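You operate a simulated robot arm through the tools that you are given. There is no shell and no other tool. Be economical: measure what you need, move in short steps, check, and stop when the job is done.

You are at the controls of a simulated two-armed robot. One attempt, no reset.

## Task
Carry the dustpan with both arms and set it on the packing bench top.

The check looks at the end state, three seconds after you hand in, the way a careful person would. Anything else that was tipped, shoved, dropped, spilled or broken makes it a failure.

## Robot
Two 7-joint arms with two-finger parallel grippers on one trunk, on a base that drives. Base frame: it is fixed to the floor where the robot stands at the start and does not move with it; the origin is under the middle of the robot, x ahead of it, y to its left, z up. Readings come in m, degrees, newtons and seconds.
The left shoulder is at the start at [0.071, 0.156, 1.005], the right one opposite. Places, roughly: packing bench top [-1, 1.8, 0.9]. Payload 3.91 kg a hand.
Tool frame (each hand has its own): the origin (TCP) lies between the finger pads and is the grasp point; the fingertips stand 0.03 m ahead of it; z points along the fingers, y is the line along which they close. Largest opening 0.11 m; finger width 0.02, thickness 0.01; the body of the gripper, 0.048 by 0.112 m, starts 0.055 m behind the TCP.
Orientation is told as [roll, pitch, yaw] about the base's x, y, z axes, in that order, counted from this pose: with the fingers straight down and closing along the base's y, the tool's x points along the base's -x, its y along +y and its z along -z.

## Interface
- The arms move only by the tool step_arm. It takes "left_deltas", "right_deltas" or both (then of equal length, played together; a hand with none holds still); each is a list of rows, each an object of numbers (a shift or turn left out is 0, a gripper value left out holds the last): "fingers": the gripper command, from -1 (fully open) to 1 (shut), values between in proportion; "tx", "ty", "tz": the shift along the base's x, y, z in mm; "wx", "wy", "wz": the turn, a rotation vector about the base's x, y, z in degrees. In form: [{"fingers": .., "tx": .., "ty": .., "tz": .., "wx": .., "wy": .., "wz": ..}, ...]. A call has 1 to 8 rows; each row shifts and turns the commanded pose from where the row before left it. A row lasts 0.2 s, in which the tool goes at most 0.05 m and 8.6 degrees; a call with a longer step from one row to the next is refused whole, and so is a gripper value outside its range. A pose out of reach is approached as far as the arm can. The call stops where the force on the tool passes 40 N (or 10 N more than at its start, if that is more) or the arm is blocked; 0.2 s more then pass. The fingers move at their own pace (about 0.108 m/s each) and stop on an object; they squeeze with about 32 N. The grip force told is the motor's: it shows also when the fingers shut on nothing. Time passes only in rows, and 0.2 s behind the last, so rows that do not move let the fingers close. The reply holds the time, the measured pose of the TCP, the force on the tool along the base axes, the opening and the grip force, in the units named above and with some noise, with the torque about the TCP (base axes, N m) and any sound that the robot's microphone picked up, and new pictures: "show" is both (left out), scene, wrist or none (wrist: the cameras of the hands that moved).
- Cameras (640 x 400 px; columns grow to the right, rows downward): "scene" is now at [0.1311, -0.0328, 1.2286]; the picture's right is [-0.38, -0.93, 0.00], its down [-0.56, 0.23, -0.80] and it looks along [0.74, -0.30, -0.61] (base axes); focal length 290 px, centre (320, 200). "left" rides on the left gripper at [0.072, -0.017, -0.103] in its tool frame; the picture's right is [0.23, 0.97, 0.00], its down [-0.76, 0.18, -0.62] and it looks along [-0.61, 0.14, 0.78] (tool axes); focal length 222 px, centre (320, 200). "right" rides on the right gripper at [0.072, 0.017, -0.103] in its tool frame; the picture's right is [-0.23, 0.97, 0.00], its down [-0.76, -0.18, -0.62] and it looks along [-0.61, -0.14, 0.78] (tool axes); focal length 222 px, centre (320, 200). There is no depth. A picture from a camera that has moved, and an enlarged one, comes with that camera's place and axes in the base frame and with its lens.
- slide_trunk(by): slides the trunk up (or, below 0, down) by that many m; the arms and the scene camera ride with it, the base frame stays. It gives what a move gives, with no picture.
- roll_base(legs): drives the robot by 1 to 6 legs, each [ahead, left, turn to the left] in m, m and degrees, along the robot's own axes; the way and the turn of a leg run together, so that a leg with both is an arc; at most 1.5 m and 180 degrees a leg. The arms and the cameras ride along, it lands a little off, and it stops where it bumps. It gives what a move gives, and a new picture of the scene camera.
- head_to(pan, tilt): turns the head with the scene camera to pan (to the left, within 86 degrees either way) and tilt (down, from -29 to 69), counted from straight ahead of the robot. It gives what a move gives, and a new picture of the scene camera.
- close_up(camera, box): a new picture of the part [left, top, right, bottom] of that camera's present view, enlarged. It takes no simulated time.
- hand_in(): hands the job in; it is judged then, once.

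Work in short steps. Places have to be worked out from the pictures, the camera data and where the tool is seen: move nearer, look again, correct. Check each grasp and each placing, and mend what went wrong. You have 120 turns and 260 pictures in all, those below and enlarged ones among them. Open the grippers and draw the arms clear of the work before you hand the job in, unless the task says otherwise; then end with one line.

The tools are called after "Emit:" as a command line: name --argument value ..., lists and objects as JSON in quotes. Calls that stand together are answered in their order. step_arm: Moves the arms, as the interface text tells. Its arguments: {"type":"object","properties":{"left_deltas":{"type":"array","items":{"type":"object","properties":{"fingers":{"type":"number"},"tx":{"type":"number"},"ty":{"type":"number"},"tz":{"type":"number"},"wx":{"type":"number"},"wy":{"type":"number"},"wz":{"type":"number"}}}},"right_deltas":{"type":"array","items":{"type":"object","properties":{"fingers":{"type":"number"},"tx":{"type":"number"},"ty":{"type":"number"},"tz":{"type":"number"},"wx":{"type":"number"},"wy":{"type":"number"},"wz":{"type":"number"}}}},"show":{"type":"string","enum":["both","scene","wrist","none"]}},"required":[]} The other tools are called the same way: slide_trunk (by) slides the trunk up or down; roll_base (legs) drives the base; head_to (pan, tilt) turns the head that bears the scene camera; close_up (camera, box) takes an enlarged picture of a part of a camera's view; hand_in () hands the job in.

At the start:

```text
clock: 0.0
left_tcp_pos: [0.6402, -0.004, 1.0175]
left_tool_rot: [0.0, 0.0, 0.0]
left_wrist_force: [0.2, 0.6, -0.2]
left_torque: [-0.03, 0.0, 0.0]
left_gripper_width: 0.1099
left_gripper_force: 0.0
right_tcp_pos: [0.6025, -0.5935, 0.9413]
right_tool_rot: [0.0, 0.0, 0.0]
right_wrist_force: [-0.3, 0.4, -0.7]
right_torque: [0.03, -0.04, 0.01]
right_gripper_width: 0.1098
right_gripper_force: 0.1
trunk travel left (down, up): [-0.45, 0.49]
robot x, y, heading: [0.0042, -0.0008, -0.0]
head pan, tilt: [-22.3, 37.3]
```

scene: 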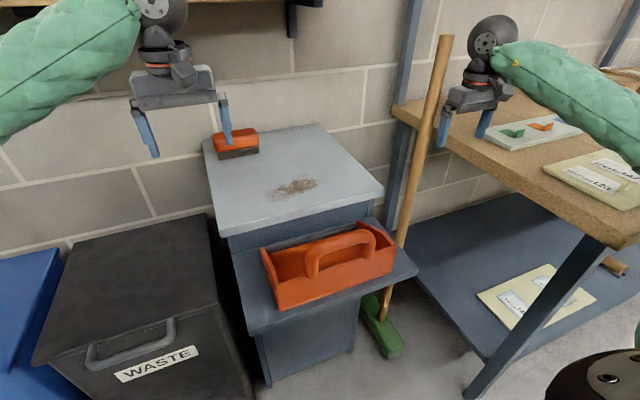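
right: 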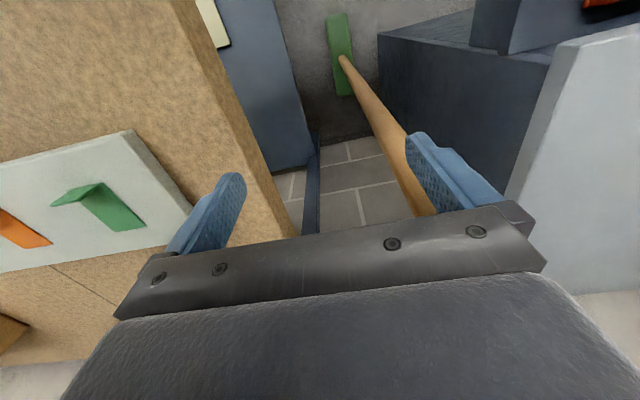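
left: 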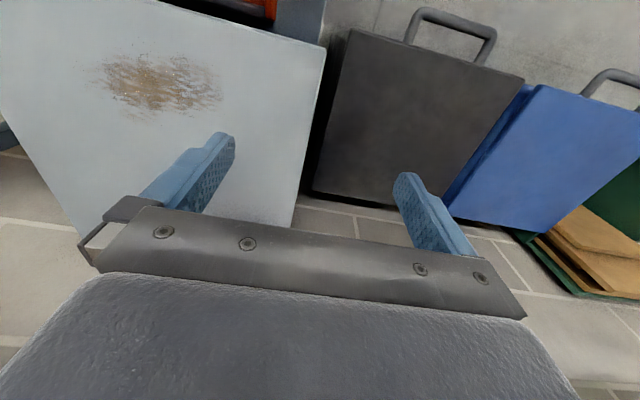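

The orange tray with a loop handle may be the dustpan; I take a closer look at it.

Emit:
close_up --camera "scene" --box '[200, 180, 440, 330]'

Emit:
head_to --pan 60 --tilt 30

```text
2.67 times, centred on (320, 255) of scene
camera zoom: at [0.1311, -0.0328, 1.2286], right [-0.38, -0.93, 0.0], down [-0.56, 0.23, -0.8], along [0.74, -0.3, -0.61], focal length 774 px, centre (320, 53)
```

zoom: 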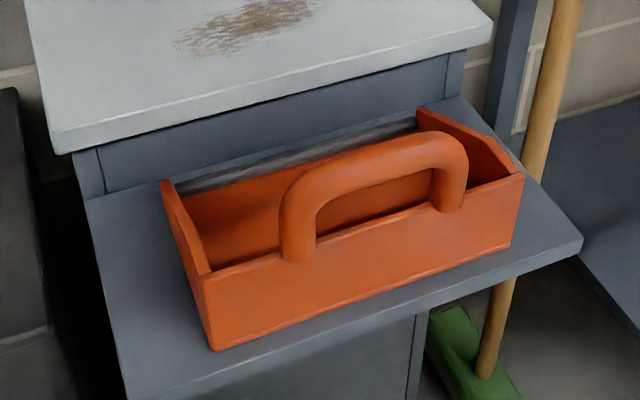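

```text
clock: 1.6
left_tcp_pos: [0.6406, -0.0021, 1.0173]
left_tool_rot: [0.0, 0.0, -0.1]
left_wrist_force: [-0.7, 0.0, -0.9]
left_torque: [0.01, 0.02, -0.01]
left_gripper_width: 0.1099
left_gripper_force: 0.0
right_tcp_pos: [0.6024, -0.5922, 0.9416]
right_tool_rot: [-0.1, 0.0, 0.0]
right_wrist_force: [-0.1, 0.2, 0.0]
right_torque: [0.03, -0.02, 0.02]
right_gripper_width: 0.11
right_gripper_force: 0.0
trunk travel left (down, up): [-0.45, 0.49]
robot x, y, heading: [-0.0048, 0.0033, 0.1]
head pan, tilt: [60.0, 30.0]
camera scene: at [0.0961, 0.0783, 1.2399], right [0.87, -0.5, 0.0], down [-0.25, -0.43, -0.87], along [0.43, 0.75, -0.5], focal length 290 px, centre (320, 200)
```

scene: 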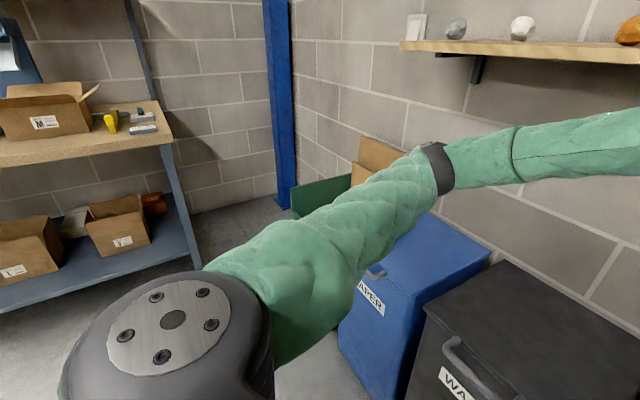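

The bench is to the left-behind. I pan further for a better view of its top.

Emit:
head_to --pan 86 --tilt 20

```text
clock: 2.5
left_tcp_pos: [0.6399, -0.0032, 1.0185]
left_tool_rot: [0.0, -0.1, 0.0]
left_wrist_force: [0.6, -0.3, 0.8]
left_torque: [0.03, 0.0, 0.02]
left_gripper_width: 0.1101
left_gripper_force: 0.1
right_tcp_pos: [0.6019, -0.5936, 0.9409]
right_tool_rot: [-0.1, -0.1, -0.1]
right_wrist_force: [-0.2, -0.3, -0.8]
right_torque: [0.03, -0.04, -0.01]
right_gripper_width: 0.11
right_gripper_force: 0.1
trunk travel left (down, up): [-0.45, 0.49]
robot x, y, heading: [0.0022, -0.0024, -0.1]
head pan, tilt: [85.9, 20.0]
camera scene: at [0.0575, 0.0929, 1.256], right [1.0, -0.07, 0.0], down [-0.03, -0.34, -0.94], along [0.07, 0.94, -0.34], focal length 290 px, centre (320, 200)
```

scene: 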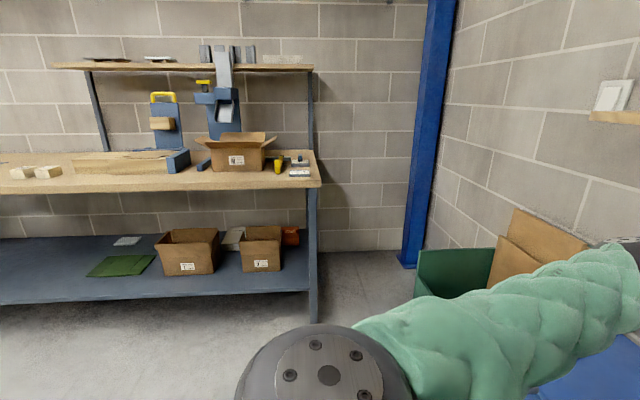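

The bench top runs roughly y 1.25–2.1, right end x≈0.05. Now I measure the dustpan by parallax: look back at it and slide the trunk up.

Emit:
slide_trunk --by 0.25

Emit:
head_to --pan -22.3 --tilt 50

Emit:
close_up --camera "scene" --box '[200, 125, 440, 275]'

```text
clock: 5.0
left_tcp_pos: [0.6397, -0.0025, 1.2674]
left_tool_rot: [0.0, 0.0, 0.1]
left_wrist_force: [-0.9, -0.8, -0.2]
left_torque: [-0.02, -0.02, 0.0]
left_gripper_width: 0.11
left_gripper_force: 0.2
right_tcp_pos: [0.6042, -0.594, 1.1912]
right_tool_rot: [-0.1, 0.0, 0.0]
right_wrist_force: [-0.7, 0.2, 0.4]
right_torque: [-0.01, 0.04, -0.05]
right_gripper_width: 0.1101
right_gripper_force: 0.0
trunk travel left (down, up): [-0.7, 0.24]
robot x, y, heading: [-0.0009, 0.0009, 0.1]
head pan, tilt: [85.9, 20.0]
```

```text
clock: 6.9
left_tcp_pos: [0.6411, -0.0024, 1.2667]
left_tool_rot: [0.0, 0.0, 0.0]
left_wrist_force: [0.0, -0.1, 0.6]
left_torque: [0.02, 0.0, 0.0]
left_gripper_width: 0.1098
left_gripper_force: 0.0
right_tcp_pos: [0.6031, -0.5938, 1.1906]
right_tool_rot: [0.0, 0.1, 0.0]
right_wrist_force: [0.1, 1.3, -0.7]
right_torque: [0.03, 0.0, -0.01]
right_gripper_width: 0.11
right_gripper_force: 0.0
trunk travel left (down, up): [-0.7, 0.24]
robot x, y, heading: [-0.0028, -0.002, -0.0]
head pan, tilt: [-22.3, 50.0]
camera scene: at [0.1222, -0.0292, 1.4604], right [-0.38, -0.93, 0.0], down [-0.71, 0.29, -0.64], along [0.59, -0.24, -0.77], focal length 290 px, centre (320, 200)
```

scene: 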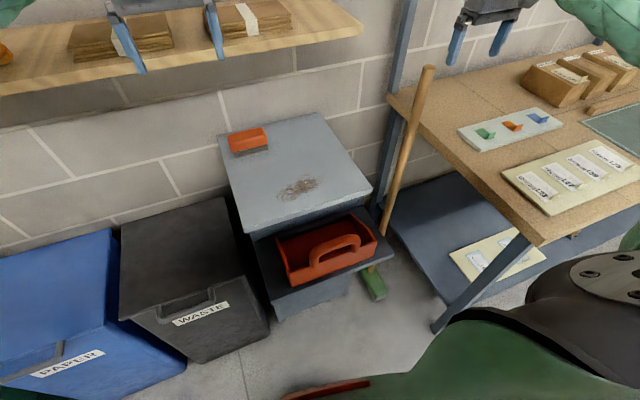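

```text
2.67 times, centred on (320, 200) of scene
camera zoom: at [0.1222, -0.0292, 1.4604], right [-0.38, -0.93, 0.0], down [-0.71, 0.29, -0.64], along [0.59, -0.24, -0.77], focal length 774 px, centre (320, 200)
```

zoom: 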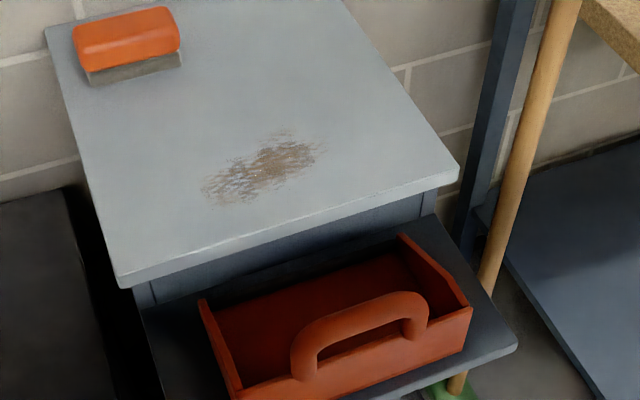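

Triangulating: pan spans x≈0.44–0.58, y≈−0.315…−0.083, near wall top z≈0.82, bottom ≈0.73; cart slab edge at x≈0.577, z≈0.85. I plan to grip both end walls at x≈0.49. It's too close, so I back up and lower the trunk.

Emit:
roll_base --legs '[[-0.22, 0, 0]]'

Emit:
slide_trunk --by -0.15

Emit:
head_to --pan -15 --tilt 40

```text
clock: 8.6
left_tcp_pos: [0.4234, -0.0057, 1.2682]
left_tool_rot: [-0.1, 0.0, -0.3]
left_wrist_force: [-0.3, 0.2, -0.3]
left_torque: [0.03, -0.02, -0.01]
left_gripper_width: 0.1099
left_gripper_force: 0.1
right_tcp_pos: [0.3849, -0.5966, 1.1918]
right_tool_rot: [0.0, 0.0, -0.3]
right_wrist_force: [-0.7, 0.5, 0.1]
right_torque: [0.01, 0.0, 0.03]
right_gripper_width: 0.1101
right_gripper_force: 0.1
trunk travel left (down, up): [-0.7, 0.24]
robot x, y, heading: [-0.2199, 0.0006, -0.5]
head pan, tilt: [-22.3, 50.0]
camera scene: at [-0.0947, -0.0294, 1.4604], right [-0.38, -0.92, 0.0], down [-0.71, 0.29, -0.64], along [0.59, -0.25, -0.77], focal length 290 px, centre (320, 200)
```

scene: 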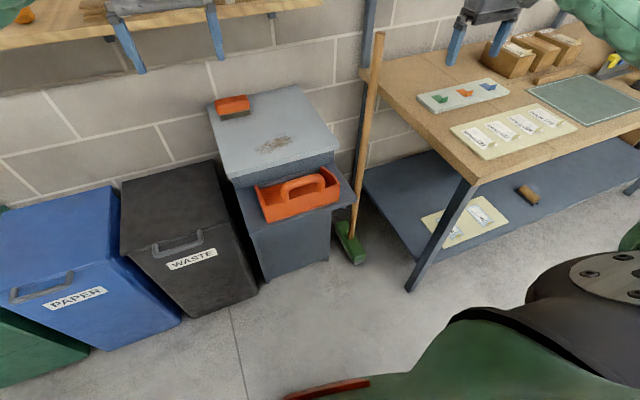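

```text
clock: 10.3
left_tcp_pos: [0.4236, -0.006, 1.1183]
left_tool_rot: [0.1, 0.0, -0.4]
left_wrist_force: [-1.0, 0.7, 0.4]
left_torque: [-0.03, 0.01, 0.0]
left_gripper_width: 0.1102
left_gripper_force: 0.0
right_tcp_pos: [0.3844, -0.5963, 1.0418]
right_tool_rot: [0.0, -0.1, -0.3]
right_wrist_force: [-0.5, -0.1, -0.1]
right_torque: [0.01, -0.01, 0.02]
right_gripper_width: 0.1098
right_gripper_force: 0.1
trunk travel left (down, up): [-0.55, 0.39]
robot x, y, heading: [-0.2171, 0.0008, -0.3]
head pan, tilt: [-22.3, 50.0]
```

```text
clock: 11.0
left_tcp_pos: [0.4246, -0.0049, 1.1182]
left_tool_rot: [-0.1, -0.1, -0.3]
left_wrist_force: [-0.4, -0.5, 0.1]
left_torque: [0.01, -0.01, -0.03]
left_gripper_width: 0.1102
left_gripper_force: 0.0
right_tcp_pos: [0.3856, -0.5951, 1.0399]
right_tool_rot: [0.0, 0.0, -0.4]
right_wrist_force: [0.9, 0.1, 0.2]
right_torque: [0.01, 0.0, 0.01]
right_gripper_width: 0.1101
right_gripper_force: 0.0
trunk travel left (down, up): [-0.55, 0.39]
robot x, y, heading: [-0.2177, -0.0027, -0.5]
head pan, tilt: [-15.0, 40.0]
camera scene: at [-0.0829, -0.0222, 1.3245], right [-0.26, -0.96, 0.0], down [-0.62, 0.17, -0.77], along [0.74, -0.2, -0.64], focal length 290 px, centre (320, 200)
```

scene: 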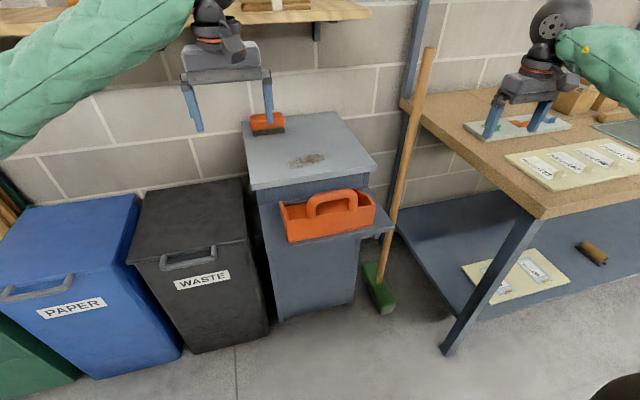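

Robot now stands 0.22 m back. I move both hands to hover over the end walls with fingers half open.

Emit:
step_arm --left_deltas '[{"fingers": 0, "tx": 9.3, "ty": -11.1, "tz": -24}, {"tx": 9.3, "ty": -11.1, "tz": -24}, {"tx": 9.3, "ty": -11.1, "tz": -24}, {"tx": 9.3, "ty": -11.1, "tz": -24}, {"tx": 9.3, "ty": -11.1, "tz": -24}, {"tx": 9.3, "ty": -11.1, "tz": -24}, {"tx": 9.3, "ty": -11.1, "tz": -24}]' --right_deltas '[{"fingers": 0, "tx": 15, "ty": 40, "tz": -13}, {"tx": 15, "ty": 40, "tz": -13}, {"tx": 15, "ty": 40, "tz": -13}, {"tx": 15, "ty": 40, "tz": -13}, {"tx": 15, "ty": 40, "tz": -13}, {"tx": 15, "ty": 40, "tz": -13}, {"tx": 15, "ty": 40, "tz": -13}]'

```text
clock: 12.6
left_tcp_pos: [0.4905, -0.0851, 0.9495]
left_tool_rot: [0.0, 0.1, -0.3]
left_wrist_force: [0.2, -0.1, -0.1]
left_torque: [0.0, 0.05, 0.03]
left_gripper_width: 0.0553
left_gripper_force: 0.0
right_tcp_pos: [0.4904, -0.3163, 0.9476]
right_tool_rot: [0.0, 0.1, -0.3]
right_wrist_force: [0.1, -0.4, -0.3]
right_torque: [-0.04, -0.01, -0.01]
right_gripper_width: 0.0551
right_gripper_force: 0.1
trunk travel left (down, up): [-0.55, 0.39]
robot x, y, heading: [-0.2126, 0.0002, -0.5]
head pan, tilt: [-15.0, 40.0]
camera scene: at [-0.0816, -0.0218, 1.3244], right [-0.26, -0.96, 0.0], down [-0.62, 0.17, -0.77], along [0.74, -0.2, -0.64], focal length 290 px, centre (320, 200)
camera right: at [0.4192, -0.2991, 1.0518], right [0.23, 0.97, 0.0], down [0.76, -0.18, 0.62], along [0.6, -0.15, -0.78], focal length 222 px, centre (320, 200)
camera left: at [0.4182, -0.1026, 1.0528], right [-0.22, 0.98, 0.0], down [0.76, 0.17, 0.62], along [0.61, 0.14, -0.78], focal length 222 px, centre (320, 200)
```

scene: 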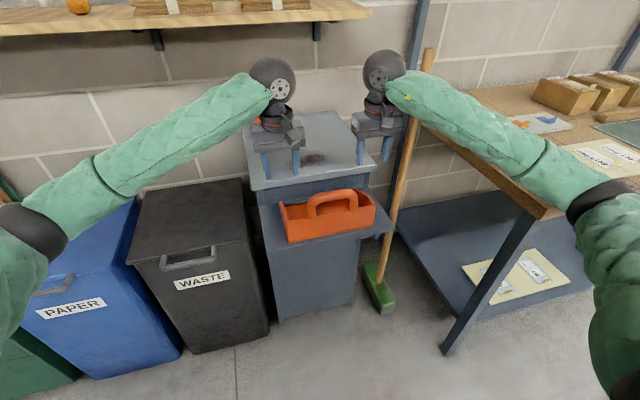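
right: 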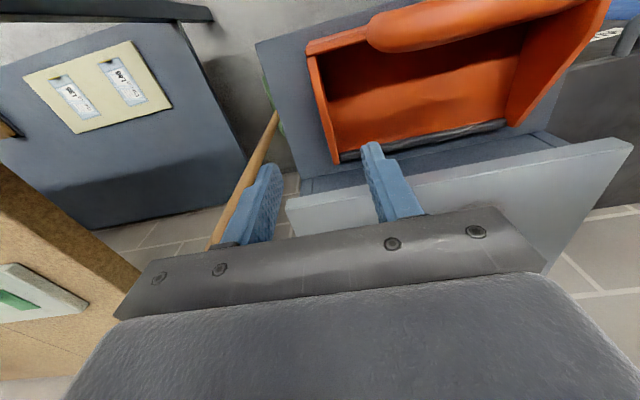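
left: 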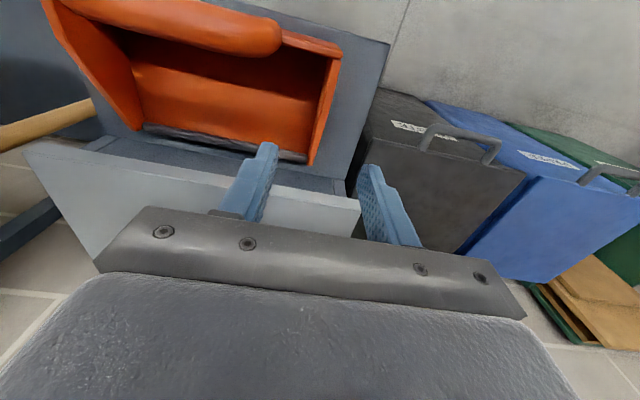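

Both end walls line up: left wall y≈−0.083, right wall y≈−0.311. I shift the right hand 5 mm inwards and go down to just above the rims.

Emit:
step_arm --left_deltas '[{"tz": -30}, {"tz": -30}, {"tz": -30}, {"tz": -5}]' --right_deltas '[{"ty": 5, "tz": -30}, {"tz": -30}, {"tz": -30}, {"tz": -5}]'

Emit:
close_up --camera "scene" --box '[240, 90, 432, 210]'

```text
clock: 13.6
left_tcp_pos: [0.4899, -0.0834, 0.8541]
left_tool_rot: [0.1, 0.0, -0.3]
left_wrist_force: [-0.3, -0.2, 0.2]
left_torque: [-0.02, -0.03, -0.02]
left_gripper_width: 0.055
left_gripper_force: 0.1
right_tcp_pos: [0.4898, -0.3115, 0.8547]
right_tool_rot: [0.0, 0.0, -0.3]
right_wrist_force: [-0.1, 0.1, 0.0]
right_torque: [-0.01, -0.02, -0.01]
right_gripper_width: 0.055
right_gripper_force: 0.0
trunk travel left (down, up): [-0.55, 0.39]
robot x, y, heading: [-0.2213, 0.0008, -0.4]
head pan, tilt: [-15.0, 40.0]
camera scene: at [-0.0833, -0.0221, 1.3247], right [-0.26, -0.96, 0.0], down [-0.62, 0.17, -0.77], along [0.74, -0.2, -0.64], focal length 290 px, centre (320, 200)
camera right: at [0.4174, -0.2941, 0.9579], right [0.23, 0.97, 0.0], down [0.76, -0.18, 0.62], along [0.61, -0.14, -0.78], focal length 222 px, centre (320, 200)
camera left: at [0.4176, -0.1007, 0.9576], right [-0.22, 0.97, 0.0], down [0.76, 0.17, 0.62], along [0.61, 0.14, -0.78], focal length 222 px, centre (320, 200)
```

scene: 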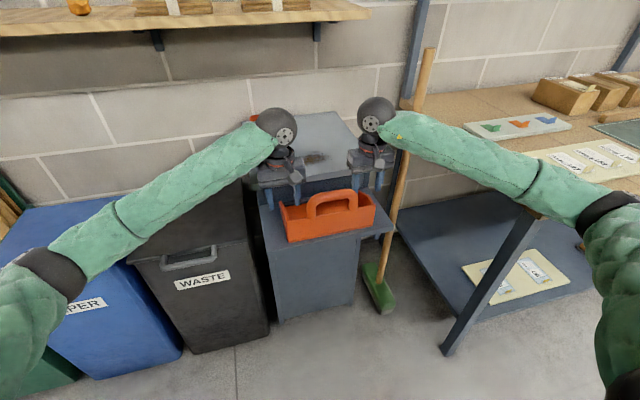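
right: 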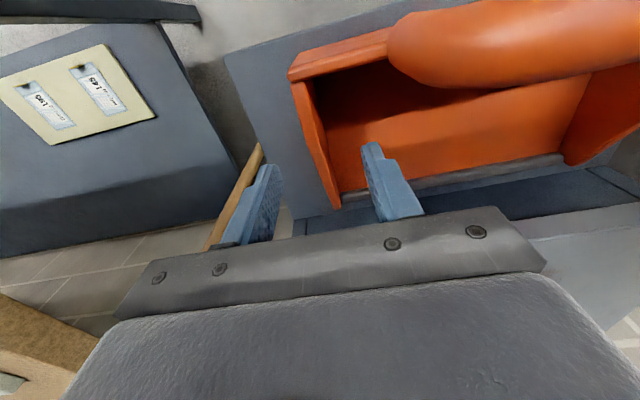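
left: 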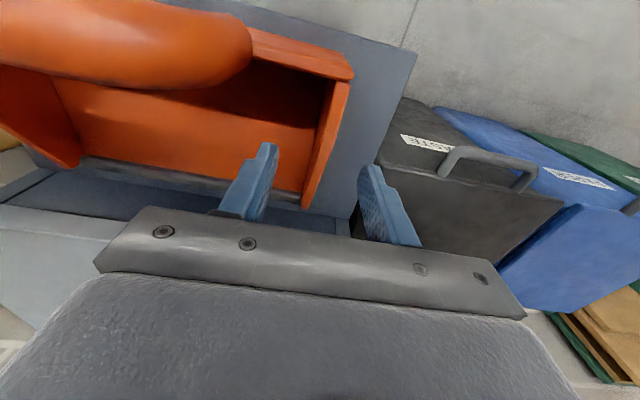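

```text
3.33 times, centred on (336, 150) of scene
camera zoom: at [-0.0833, -0.0221, 1.3247], right [-0.26, -0.96, 0.0], down [-0.62, 0.17, -0.77], along [0.74, -0.2, -0.64], focal length 968 px, centre (267, 367)
```

zoom: 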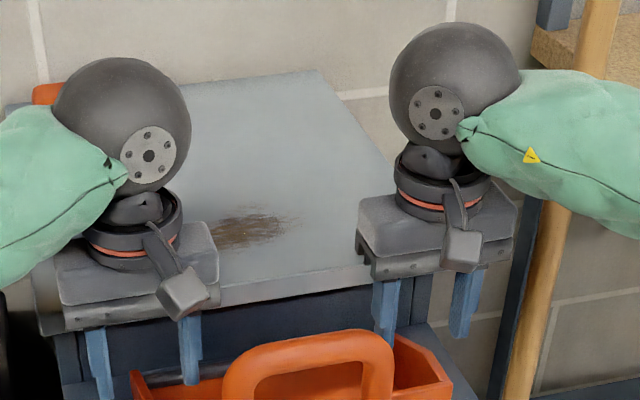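

Fingers straddle the walls but perhaps not centred; I check with close-ups.

Emit:
close_up --camera "right" --box '[240, 60, 432, 220]'

Emit:
close_up --camera "left" --box '[220, 60, 412, 220]'

```text
2.50 times, centred on (336, 140) of right
camera zoom: at [0.4174, -0.2941, 0.9579], right [0.23, 0.97, 0.0], down [0.76, -0.18, 0.62], along [0.61, -0.14, -0.78], focal length 555 px, centre (280, 350)
```

zoom: 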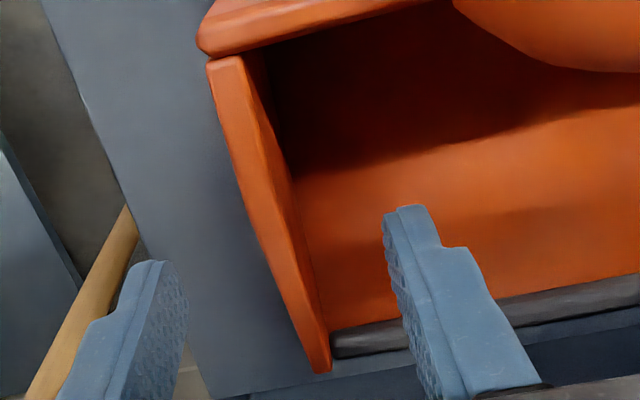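

```text
2.50 times, centred on (316, 140) of left
camera zoom: at [0.4176, -0.1007, 0.9576], right [-0.22, 0.97, 0.0], down [0.76, 0.17, 0.62], along [0.61, 0.14, -0.78], focal length 555 px, centre (330, 350)
```

zoom: 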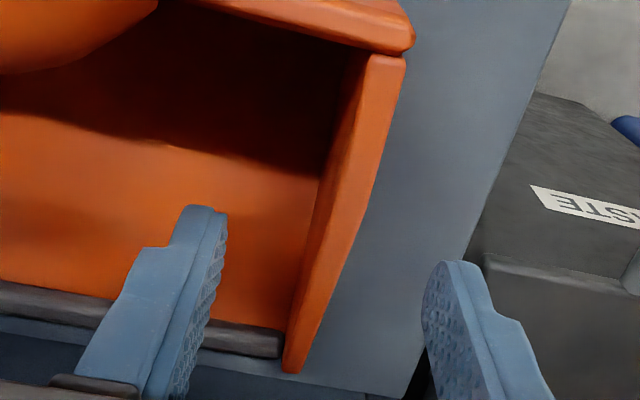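

Shift each hand 4 mm outward and descend to TCP z≈0.788, watching force.

Emit:
step_arm --left_deltas '[{"ty": 4, "tz": -17}, {"tz": -17}, {"tz": -17}, {"tz": -16}]' --right_deltas '[{"ty": -4, "tz": -17}, {"tz": -17}, {"tz": -17}, {"tz": -16}]'

```text
clock: 14.6
left_tcp_pos: [0.4892, -0.0795, 0.7874]
left_tool_rot: [0.0, 0.0, -0.4]
left_wrist_force: [0.4, 1.0, 0.0]
left_torque: [-0.01, 0.02, 0.0]
left_gripper_width: 0.055
left_gripper_force: 0.1
right_tcp_pos: [0.4912, -0.3149, 0.7876]
right_tool_rot: [0.0, 0.1, -0.3]
right_wrist_force: [0.2, 0.0, -0.1]
right_torque: [0.01, -0.01, 0.0]
right_gripper_width: 0.055
right_gripper_force: 0.1
trunk travel left (down, up): [-0.55, 0.39]
robot x, y, heading: [-0.2121, -0.0006, -0.4]
head pan, tilt: [-15.0, 40.0]
camera scene: at [-0.0825, -0.0222, 1.3246], right [-0.26, -0.96, 0.0], down [-0.62, 0.17, -0.77], along [0.74, -0.2, -0.64], focal length 290 px, centre (320, 200)
camera right: at [0.4189, -0.2985, 0.8913], right [0.23, 0.97, 0.0], down [0.76, -0.18, 0.62], along [0.61, -0.14, -0.78], focal length 222 px, centre (320, 200)
camera left: at [0.417, -0.0966, 0.8908], right [-0.22, 0.97, 0.0], down [0.76, 0.17, 0.62], along [0.61, 0.14, -0.78], focal length 222 px, centre (320, 200)
```

scene: 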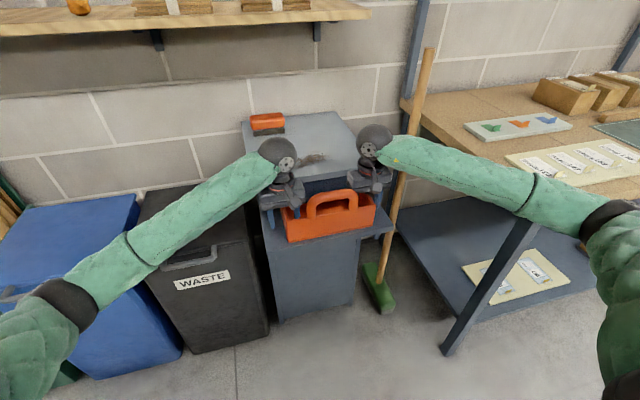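
right: 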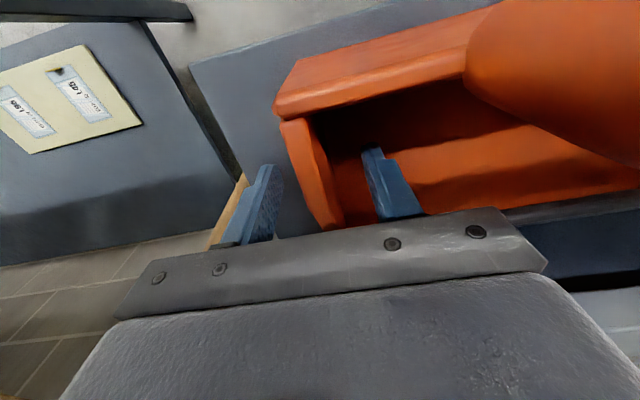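
left: 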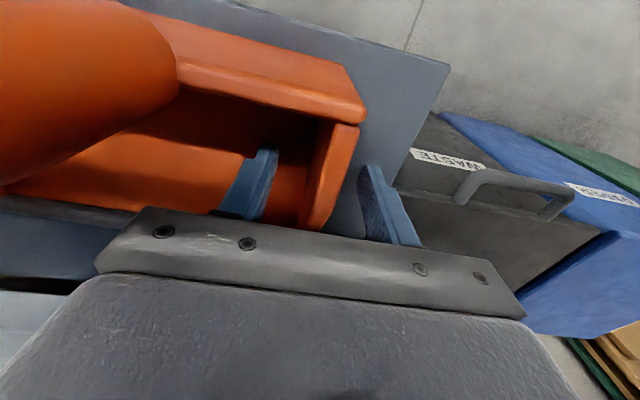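

Fingers straddle both walls with no contact force. Closing both grippers together.

Emit:
step_arm --left_deltas '[{"fingers": 1}, {}, {}, {}]' --right_deltas '[{"fingers": 1}, {}, {}, {}]'

```text
clock: 15.5
left_tcp_pos: [0.4881, -0.0803, 0.7881]
left_tool_rot: [-0.2, 0.0, -0.4]
left_wrist_force: [1.8, -2.0, -0.2]
left_torque: [0.8, -0.22, 0.41]
left_gripper_width: 0.0087
left_gripper_force: 32.3
right_tcp_pos: [0.4897, -0.3124, 0.7893]
right_tool_rot: [0.1, 0.1, 0.0]
right_wrist_force: [-1.2, 1.7, 1.6]
right_torque: [-0.8, 0.12, 0.05]
right_gripper_width: 0.0092
right_gripper_force: 31.8
trunk travel left (down, up): [-0.55, 0.39]
robot x, y, heading: [-0.2149, 0.0011, -0.0]
head pan, tilt: [-15.0, 40.0]
stopped in row 4 (left hand): the force on the tool passed its limit at 42 N (the readings are from after the stop); the commanded pose is now the measured one
camera scene: at [-0.0828, -0.0221, 1.3245], right [-0.26, -0.96, 0.0], down [-0.62, 0.17, -0.77], along [0.74, -0.2, -0.64], focal length 290 px, centre (320, 200)
camera right: at [0.4179, -0.2961, 0.8917], right [0.23, 0.97, 0.0], down [0.76, -0.18, 0.62], along [0.61, -0.14, -0.78], focal length 222 px, centre (320, 200)
camera left: at [0.4159, -0.0981, 0.8911], right [-0.22, 0.98, 0.0], down [0.76, 0.17, 0.62], along [0.61, 0.13, -0.78], focal length 222 px, centre (320, 200)
```

scene: 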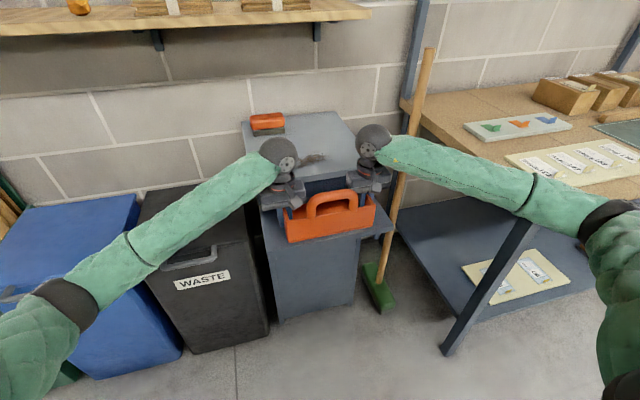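
right: 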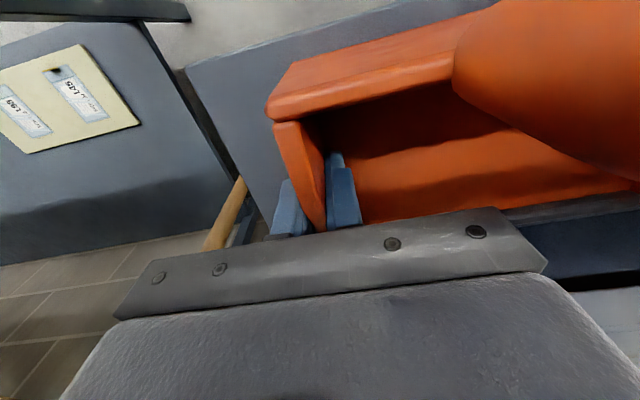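
left: 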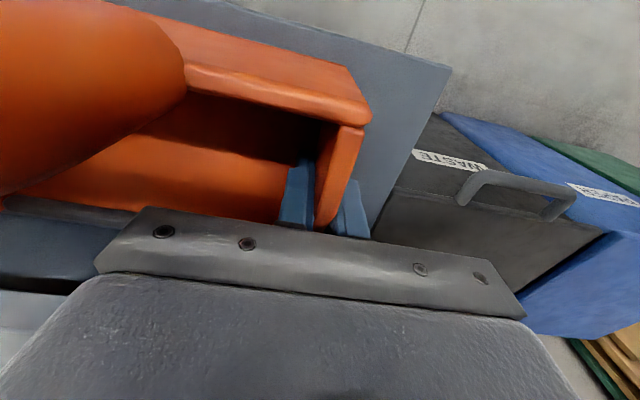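

Both walls are gripped (9 mm, 32 N). Small lift of 10 mm to test, then draw back toward the robot to clear the cart's top slab.

Emit:
step_arm --left_deltas '[{"tz": 5}, {"tz": 5}, {"tx": -12}, {"tx": -12}, {"tx": -12}, {"tx": -12}, {"tx": -12}, {}]' --right_deltas '[{"tz": 5}, {"tz": 5}, {"tx": -12}, {"tx": -12}, {"tx": -12}, {"tx": -12}, {"tx": -12}, {}]'

```text
clock: 17.3
left_tcp_pos: [0.4295, -0.0813, 0.7966]
left_tool_rot: [-0.2, 0.0, -0.3]
left_wrist_force: [1.6, 0.9, 3.8]
left_torque: [0.13, -0.05, 0.31]
left_gripper_width: 0.0088
left_gripper_force: 32.0
right_tcp_pos: [0.4309, -0.3115, 0.7984]
right_tool_rot: [0.2, 0.1, -0.1]
right_wrist_force: [-1.9, -2.4, -5.2]
right_torque: [-1.13, 0.06, -0.06]
right_gripper_width: 0.0087
right_gripper_force: 31.7
trunk travel left (down, up): [-0.55, 0.39]
robot x, y, heading: [-0.2142, 0.0002, -0.0]
head pan, tilt: [-15.0, 40.0]
camera scene: at [-0.0825, -0.022, 1.3245], right [-0.26, -0.96, 0.0], down [-0.62, 0.17, -0.77], along [0.74, -0.2, -0.64], focal length 290 px, centre (320, 200)
camera right: at [0.3588, -0.2961, 0.9013], right [0.23, 0.97, 0.0], down [0.76, -0.18, 0.62], along [0.61, -0.14, -0.78], focal length 222 px, centre (320, 200)
camera left: at [0.3572, -0.0983, 0.9], right [-0.22, 0.98, 0.0], down [0.76, 0.17, 0.62], along [0.61, 0.14, -0.78], focal length 222 px, centre (320, 200)
```

scene: 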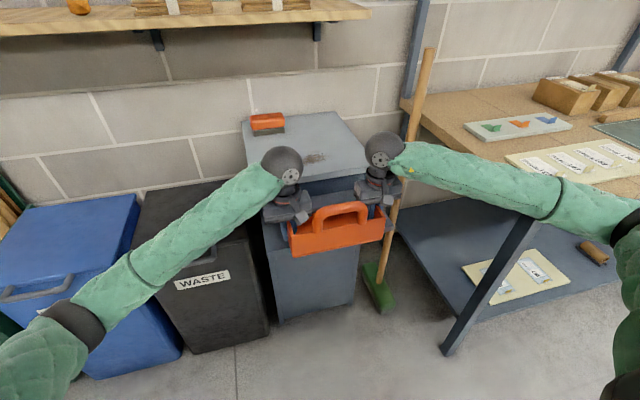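
right: 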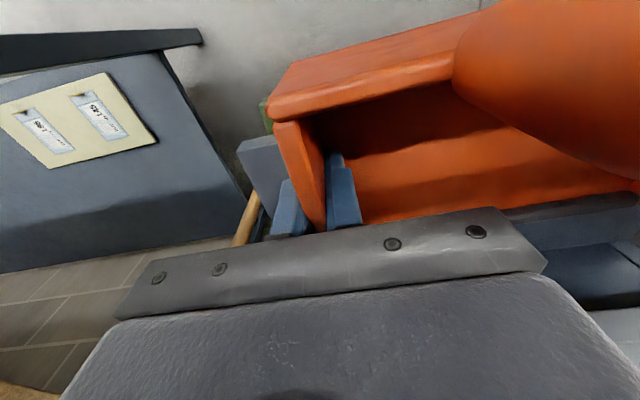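
left: 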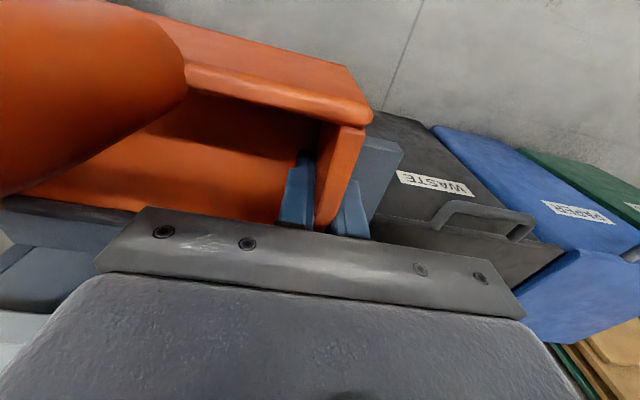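

Pan held level and clear of the slab. Raise the trunk 0.3 m, then back off 0.3 m and look around with the head.

Emit:
slide_trunk --by 0.3

Emit:
roll_base --legs '[[-0.3, 0, 0]]'

Emit:
head_to --pan 80 --tilt 25

```text
clock: 20.3
left_tcp_pos: [0.43, -0.0816, 1.0963]
left_tool_rot: [-0.2, 0.0, -0.4]
left_wrist_force: [1.0, 23.1, 3.7]
left_torque: [0.0, 0.02, 0.34]
left_gripper_width: 0.0087
left_gripper_force: 32.6
right_tcp_pos: [0.4315, -0.313, 1.0985]
right_tool_rot: [0.1, 0.0, -0.1]
right_wrist_force: [-1.4, -22.9, -4.8]
right_torque: [-1.05, -0.05, -0.03]
right_gripper_width: 0.0087
right_gripper_force: 32.3
trunk travel left (down, up): [-0.85, 0.09]
robot x, y, heading: [-0.2183, 0.0043, -0.3]
head pan, tilt: [-15.0, 40.0]
```

```text
clock: 22.3
left_tcp_pos: [0.1312, -0.0796, 1.0983]
left_tool_rot: [-0.2, 0.1, -0.4]
left_wrist_force: [1.7, 29.6, 3.8]
left_torque: [0.02, 0.03, 0.38]
left_gripper_width: 0.0087
left_gripper_force: 32.2
right_tcp_pos: [0.1332, -0.312, 1.0972]
right_tool_rot: [0.2, -0.1, 0.0]
right_wrist_force: [-1.7, -28.7, -4.7]
right_torque: [-0.95, -0.07, -0.03]
right_gripper_width: 0.0087
right_gripper_force: 31.9
trunk travel left (down, up): [-0.85, 0.09]
robot x, y, heading: [-0.5118, -0.0016, -0.3]
head pan, tilt: [-15.0, 40.0]
camera scene: at [-0.3808, -0.0209, 1.6244], right [-0.26, -0.96, 0.0], down [-0.62, 0.17, -0.77], along [0.74, -0.2, -0.64], focal length 290 px, centre (320, 200)
```

scene: 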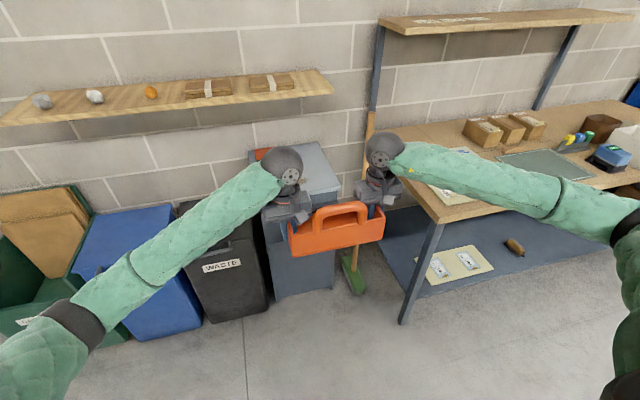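

```text
clock: 24.0
left_tcp_pos: [0.1323, -0.0797, 1.0974]
left_tool_rot: [-0.1, 0.0, -0.4]
left_wrist_force: [1.6, 0.2, 3.2]
left_torque: [0.25, -0.17, 0.35]
left_gripper_width: 0.0088
left_gripper_force: 32.2
right_tcp_pos: [0.1323, -0.312, 1.0969]
right_tool_rot: [0.3, 0.0, -0.2]
right_wrist_force: [-2.5, 0.3, -4.3]
right_torque: [-1.03, 0.1, -0.05]
right_gripper_width: 0.0086
right_gripper_force: 32.5
trunk travel left (down, up): [-0.85, 0.09]
robot x, y, heading: [-0.5084, 0.0058, -0.2]
head pan, tilt: [80.0, 25.0]
camera scene: at [-0.4465, 0.0923, 1.6479], right [0.98, -0.18, 0.0], down [-0.08, -0.42, -0.91], along [0.16, 0.89, -0.42], focal length 290 px, centre (320, 200)
```

scene: 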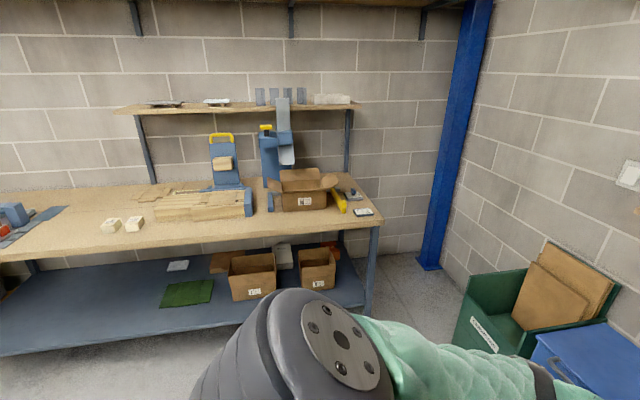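

Bench front edge is y≈1.3; the front strip y 1.32–1.55 at x≈−0.9…−0.4 is clear in front of the cardboard piece. I turn left 90° in place.

Emit:
roll_base --legs '[[0, 0, 45], [0, 0, 45]]'

Emit:
head_to --pan 0 --tilt 35

```text
clock: 28.6
left_tcp_pos: [-0.43, 0.6463, 1.0963]
left_tool_rot: [-0.2, 0.0, 89.4]
left_wrist_force: [-3.9, 1.3, 2.2]
left_torque: [0.06, 0.24, 0.28]
left_gripper_width: 0.0087
left_gripper_force: 32.2
right_tcp_pos: [-0.1989, 0.6482, 1.0984]
right_tool_rot: [0.2, 0.1, 89.9]
right_wrist_force: [3.4, -0.5, -4.5]
right_torque: [-0.01, -1.03, -0.06]
right_gripper_width: 0.0088
right_gripper_force: 31.7
trunk travel left (down, up): [-0.85, 0.09]
robot x, y, heading: [-0.5103, 0.002, 89.6]
head pan, tilt: [80.0, 25.0]
camera scene: at [-0.6039, 0.07, 1.6479], right [0.18, 0.98, 0.0], down [0.42, -0.08, -0.91], along [-0.89, 0.16, -0.42], focal length 290 px, centre (320, 200)
```

scene: 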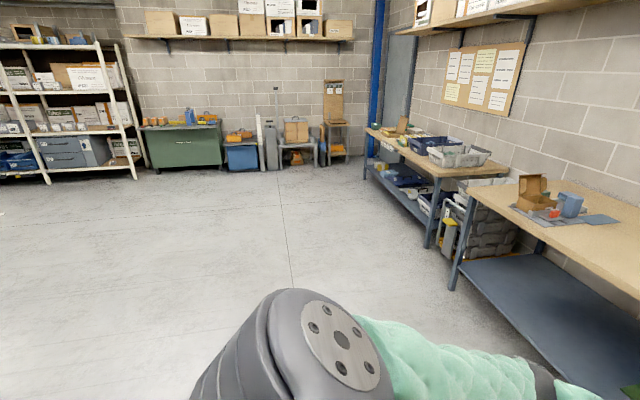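

```text
clock: 30.1
left_tcp_pos: [-0.43, 0.6478, 1.0962]
left_tool_rot: [0.0, -0.1, 89.2]
left_wrist_force: [2.1, 0.7, 0.9]
left_torque: [0.11, 0.39, 0.34]
left_gripper_width: 0.0087
left_gripper_force: 32.2
right_tcp_pos: [-0.1985, 0.6478, 1.0987]
right_tool_rot: [0.2, 0.0, 89.8]
right_wrist_force: [-2.1, -1.8, -4.0]
right_torque: [-0.09, -0.99, -0.09]
right_gripper_width: 0.0087
right_gripper_force: 32.1
trunk travel left (down, up): [-0.85, 0.09]
robot x, y, heading: [-0.5143, 0.0022, 89.8]
head pan, tilt: [0.0, 35.0]
camera scene: at [-0.5125, 0.1413, 1.6321], right [1.0, -0.01, 0.0], down [0.0, -0.57, -0.82], along [0.01, 0.82, -0.57], focal length 290 px, centre (320, 200)
```

scene: 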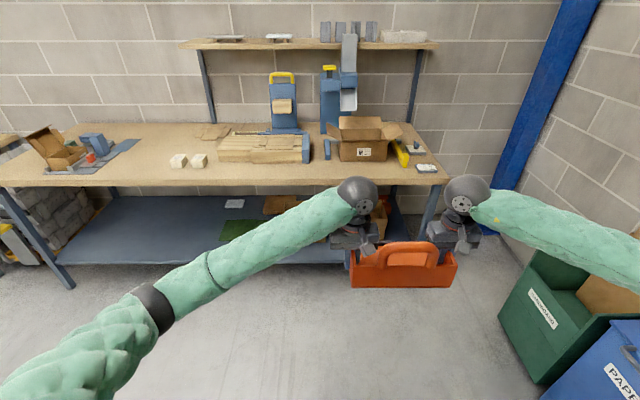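

Strip in front of the cardboard board is y≈1.33–1.53, x −1.05…−0.57. I strafe left 0.43 m and approach, then recheck.

Emit:
roll_base --legs '[[0, 0.43, 0], [0.58, 0, 0.3]]'

Emit:
head_to --pan -5 --tilt 45

Emit:
close_up --camera "scene" --box '[160, 50, 480, 250]'

Emit:
step_arm --left_deltas '[{}]' --right_deltas '[{}]' --show "wrist"

```text
clock: 35.6
left_tcp_pos: [-0.8446, 1.2324, 1.098]
left_tool_rot: [-0.2, 0.0, 88.8]
left_wrist_force: [1.6, 0.8, 2.3]
left_torque: [0.02, 0.34, 0.34]
left_gripper_width: 0.0087
left_gripper_force: 32.0
right_tcp_pos: [-0.6111, 1.2313, 1.097]
right_tool_rot: [0.2, 0.0, 89.1]
right_wrist_force: [-2.6, -0.9, -4.2]
right_torque: [-0.05, -0.98, -0.09]
right_gripper_width: 0.0088
right_gripper_force: 32.0
trunk travel left (down, up): [-0.85, 0.09]
robot x, y, heading: [-0.9316, 0.5906, 88.7]
head pan, tilt: [0.0, 35.0]
camera scene: at [-0.9314, 0.7282, 1.6321], right [1.0, -0.02, 0.0], down [-0.01, -0.57, -0.82], along [0.01, 0.82, -0.57], focal length 290 px, centre (320, 200)
```

scene: 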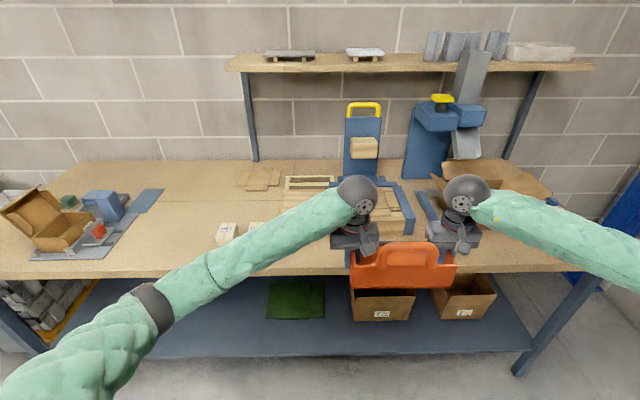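

```text
clock: 36.3
left_tcp_pos: [-0.8437, 1.2336, 1.0976]
left_tool_rot: [-0.1, 0.0, 88.8]
left_wrist_force: [3.0, 0.8, 0.7]
left_torque: [-0.13, 0.48, 0.3]
left_gripper_width: 0.0089
left_gripper_force: 31.4
right_tcp_pos: [-0.6118, 1.2312, 1.0962]
right_tool_rot: [0.2, 0.1, 89.2]
right_wrist_force: [-3.2, -1.7, -2.4]
right_torque: [0.14, -0.93, -0.08]
right_gripper_width: 0.0087
right_gripper_force: 31.9
trunk travel left (down, up): [-0.85, 0.09]
robot x, y, heading: [-0.9344, 0.5881, 88.7]
head pan, tilt: [-5.0, 45.0]
camera scene: at [-0.9243, 0.7214, 1.6172], right [0.99, -0.1, 0.0], down [-0.07, -0.7, -0.71], along [0.07, 0.7, -0.71], focal length 290 px, centre (320, 200)
```

scene: 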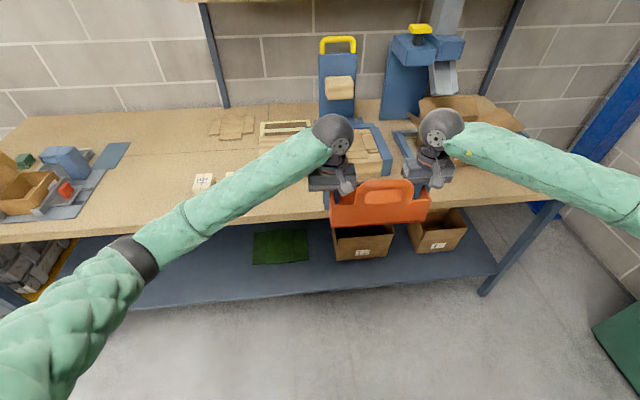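

```text
2.00 times, centred on (320, 150) of scene
camera zoom: at [-0.9243, 0.7214, 1.6172], right [0.99, -0.1, 0.0], down [-0.07, -0.7, -0.71], along [0.07, 0.7, -0.71], focal length 581 px, centre (320, 300)
```

zoom: 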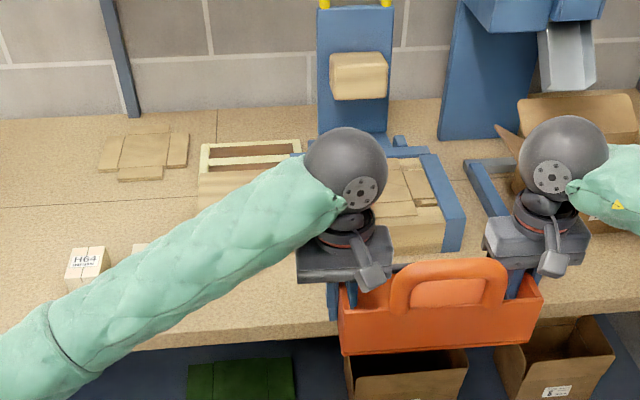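

```text
clock: 36.7
left_tcp_pos: [-0.8433, 1.2339, 1.0961]
left_tool_rot: [-0.3, 0.0, 88.8]
left_wrist_force: [2.4, 1.6, 0.0]
left_torque: [-0.02, 0.47, 0.31]
left_gripper_width: 0.0089
left_gripper_force: 32.2
right_tcp_pos: [-0.6137, 1.2314, 1.0972]
right_tool_rot: [0.2, 0.0, 89.3]
right_wrist_force: [-3.5, -0.7, -2.3]
right_torque: [0.02, -0.92, -0.09]
right_gripper_width: 0.0088
right_gripper_force: 31.9
trunk travel left (down, up): [-0.85, 0.09]
robot x, y, heading: [-0.9377, 0.5886, 89.0]
head pan, tilt: [-5.0, 45.0]
camera right: at [-0.6303, 1.1591, 1.2013], right [-0.97, 0.24, 0.0], down [0.19, 0.76, 0.62], along [0.15, 0.6, -0.78], focal length 222 px, centre (320, 200)
camera left: at [-0.8284, 1.1597, 1.2001], right [-0.98, -0.21, 0.0], down [-0.16, 0.77, 0.62], along [-0.13, 0.61, -0.78], focal length 222 px, centre (320, 200)
```

right: 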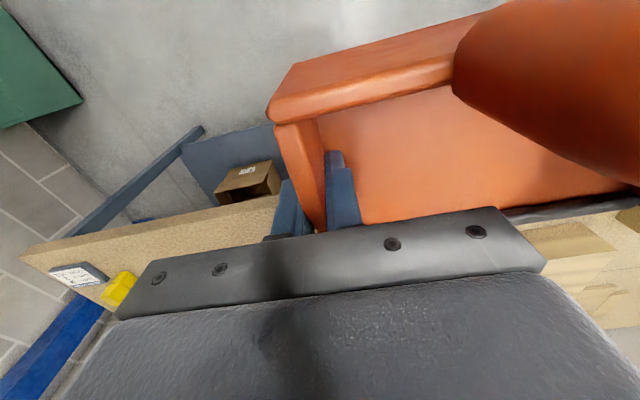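
left: 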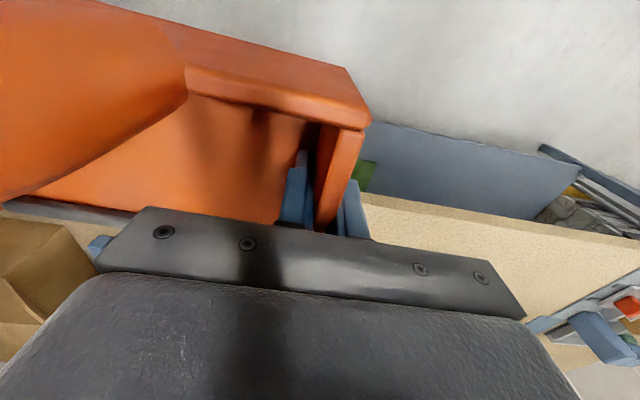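

The strip here is only ~17 cm deep; tight. The area left of the white cubes (x −1.30) and right of the grey mat (x −1.63) is empty and deep. I strafe left 0.735 m to face it.

Emit:
roll_base --legs '[[0, 0.735, 0.6]]'

Emit:
head_to --pan -8 --tilt 48

Emit:
close_up --camera "scene" --box '[200, 50, 520, 250]'

```text
clock: 40.7
left_tcp_pos: [-1.5886, 1.2421, 1.0964]
left_tool_rot: [-0.2, 0.0, 89.7]
left_wrist_force: [3.5, 0.5, 2.3]
left_torque: [0.0, 0.41, 0.32]
left_gripper_width: 0.0085
left_gripper_force: 32.4
right_tcp_pos: [-1.357, 1.2449, 1.0988]
right_tool_rot: [0.2, 0.0, 90.1]
right_wrist_force: [-2.3, -0.4, -3.1]
right_torque: [0.0, -0.96, -0.08]
right_gripper_width: 0.0087
right_gripper_force: 31.6
trunk travel left (down, up): [-0.85, 0.09]
robot x, y, heading: [-1.663, 0.5973, 89.7]
head pan, tilt: [-5.0, 45.0]
camera scene: at [-1.6601, 0.7288, 1.6172], right [1.0, -0.09, 0.0], down [-0.06, -0.7, -0.71], along [0.06, 0.7, -0.71], focal length 290 px, centre (320, 200)
```

scene: 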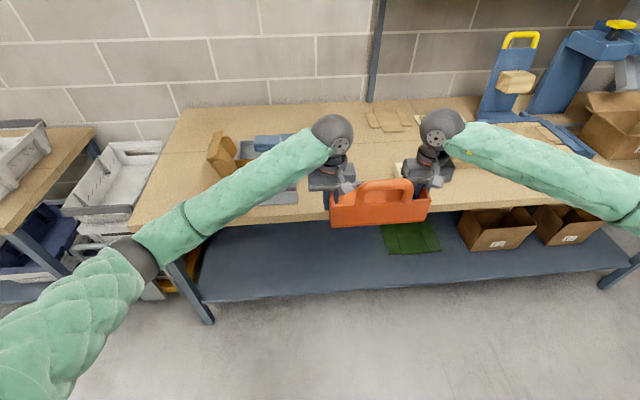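

```text
clock: 41.4
left_tcp_pos: [-1.5865, 1.2418, 1.0977]
left_tool_rot: [-0.2, 0.1, 89.7]
left_wrist_force: [3.1, 0.0, 0.4]
left_torque: [-0.17, 0.52, 0.3]
left_gripper_width: 0.0089
left_gripper_force: 31.7
right_tcp_pos: [-1.3563, 1.2436, 1.0987]
right_tool_rot: [0.1, 0.0, 90.1]
right_wrist_force: [-4.0, -2.0, -2.6]
right_torque: [0.17, -0.89, -0.03]
right_gripper_width: 0.0087
right_gripper_force: 31.8
trunk travel left (down, up): [-0.85, 0.09]
robot x, y, heading: [-1.6704, 0.5966, 89.8]
head pan, tilt: [-8.0, 48.0]
camera scene: at [-1.6566, 0.7257, 1.6131], right [0.99, -0.14, 0.0], down [-0.11, -0.74, -0.67], along [0.09, 0.66, -0.74], focal length 290 px, centre (320, 200)
```

scene: 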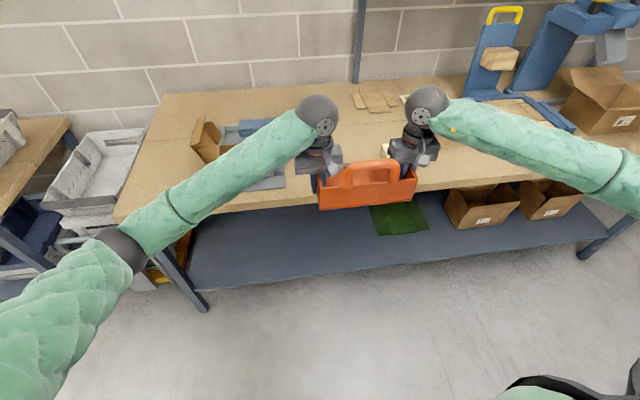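

```text
2.00 times, centred on (360, 150) of scene
camera zoom: at [-1.6566, 0.7257, 1.6131], right [0.99, -0.14, 0.0], down [-0.11, -0.74, -0.67], along [0.09, 0.66, -0.74], focal length 581 px, centre (240, 300)
```

zoom: 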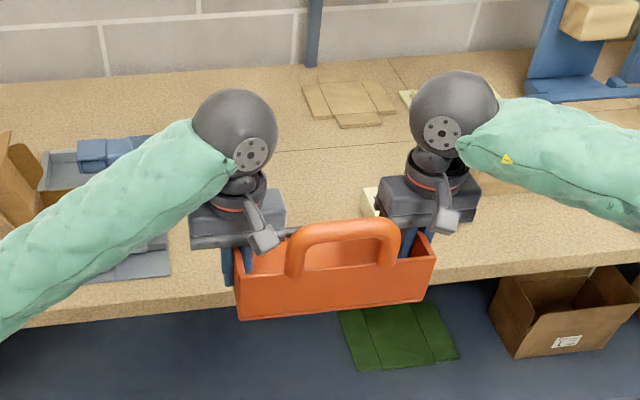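

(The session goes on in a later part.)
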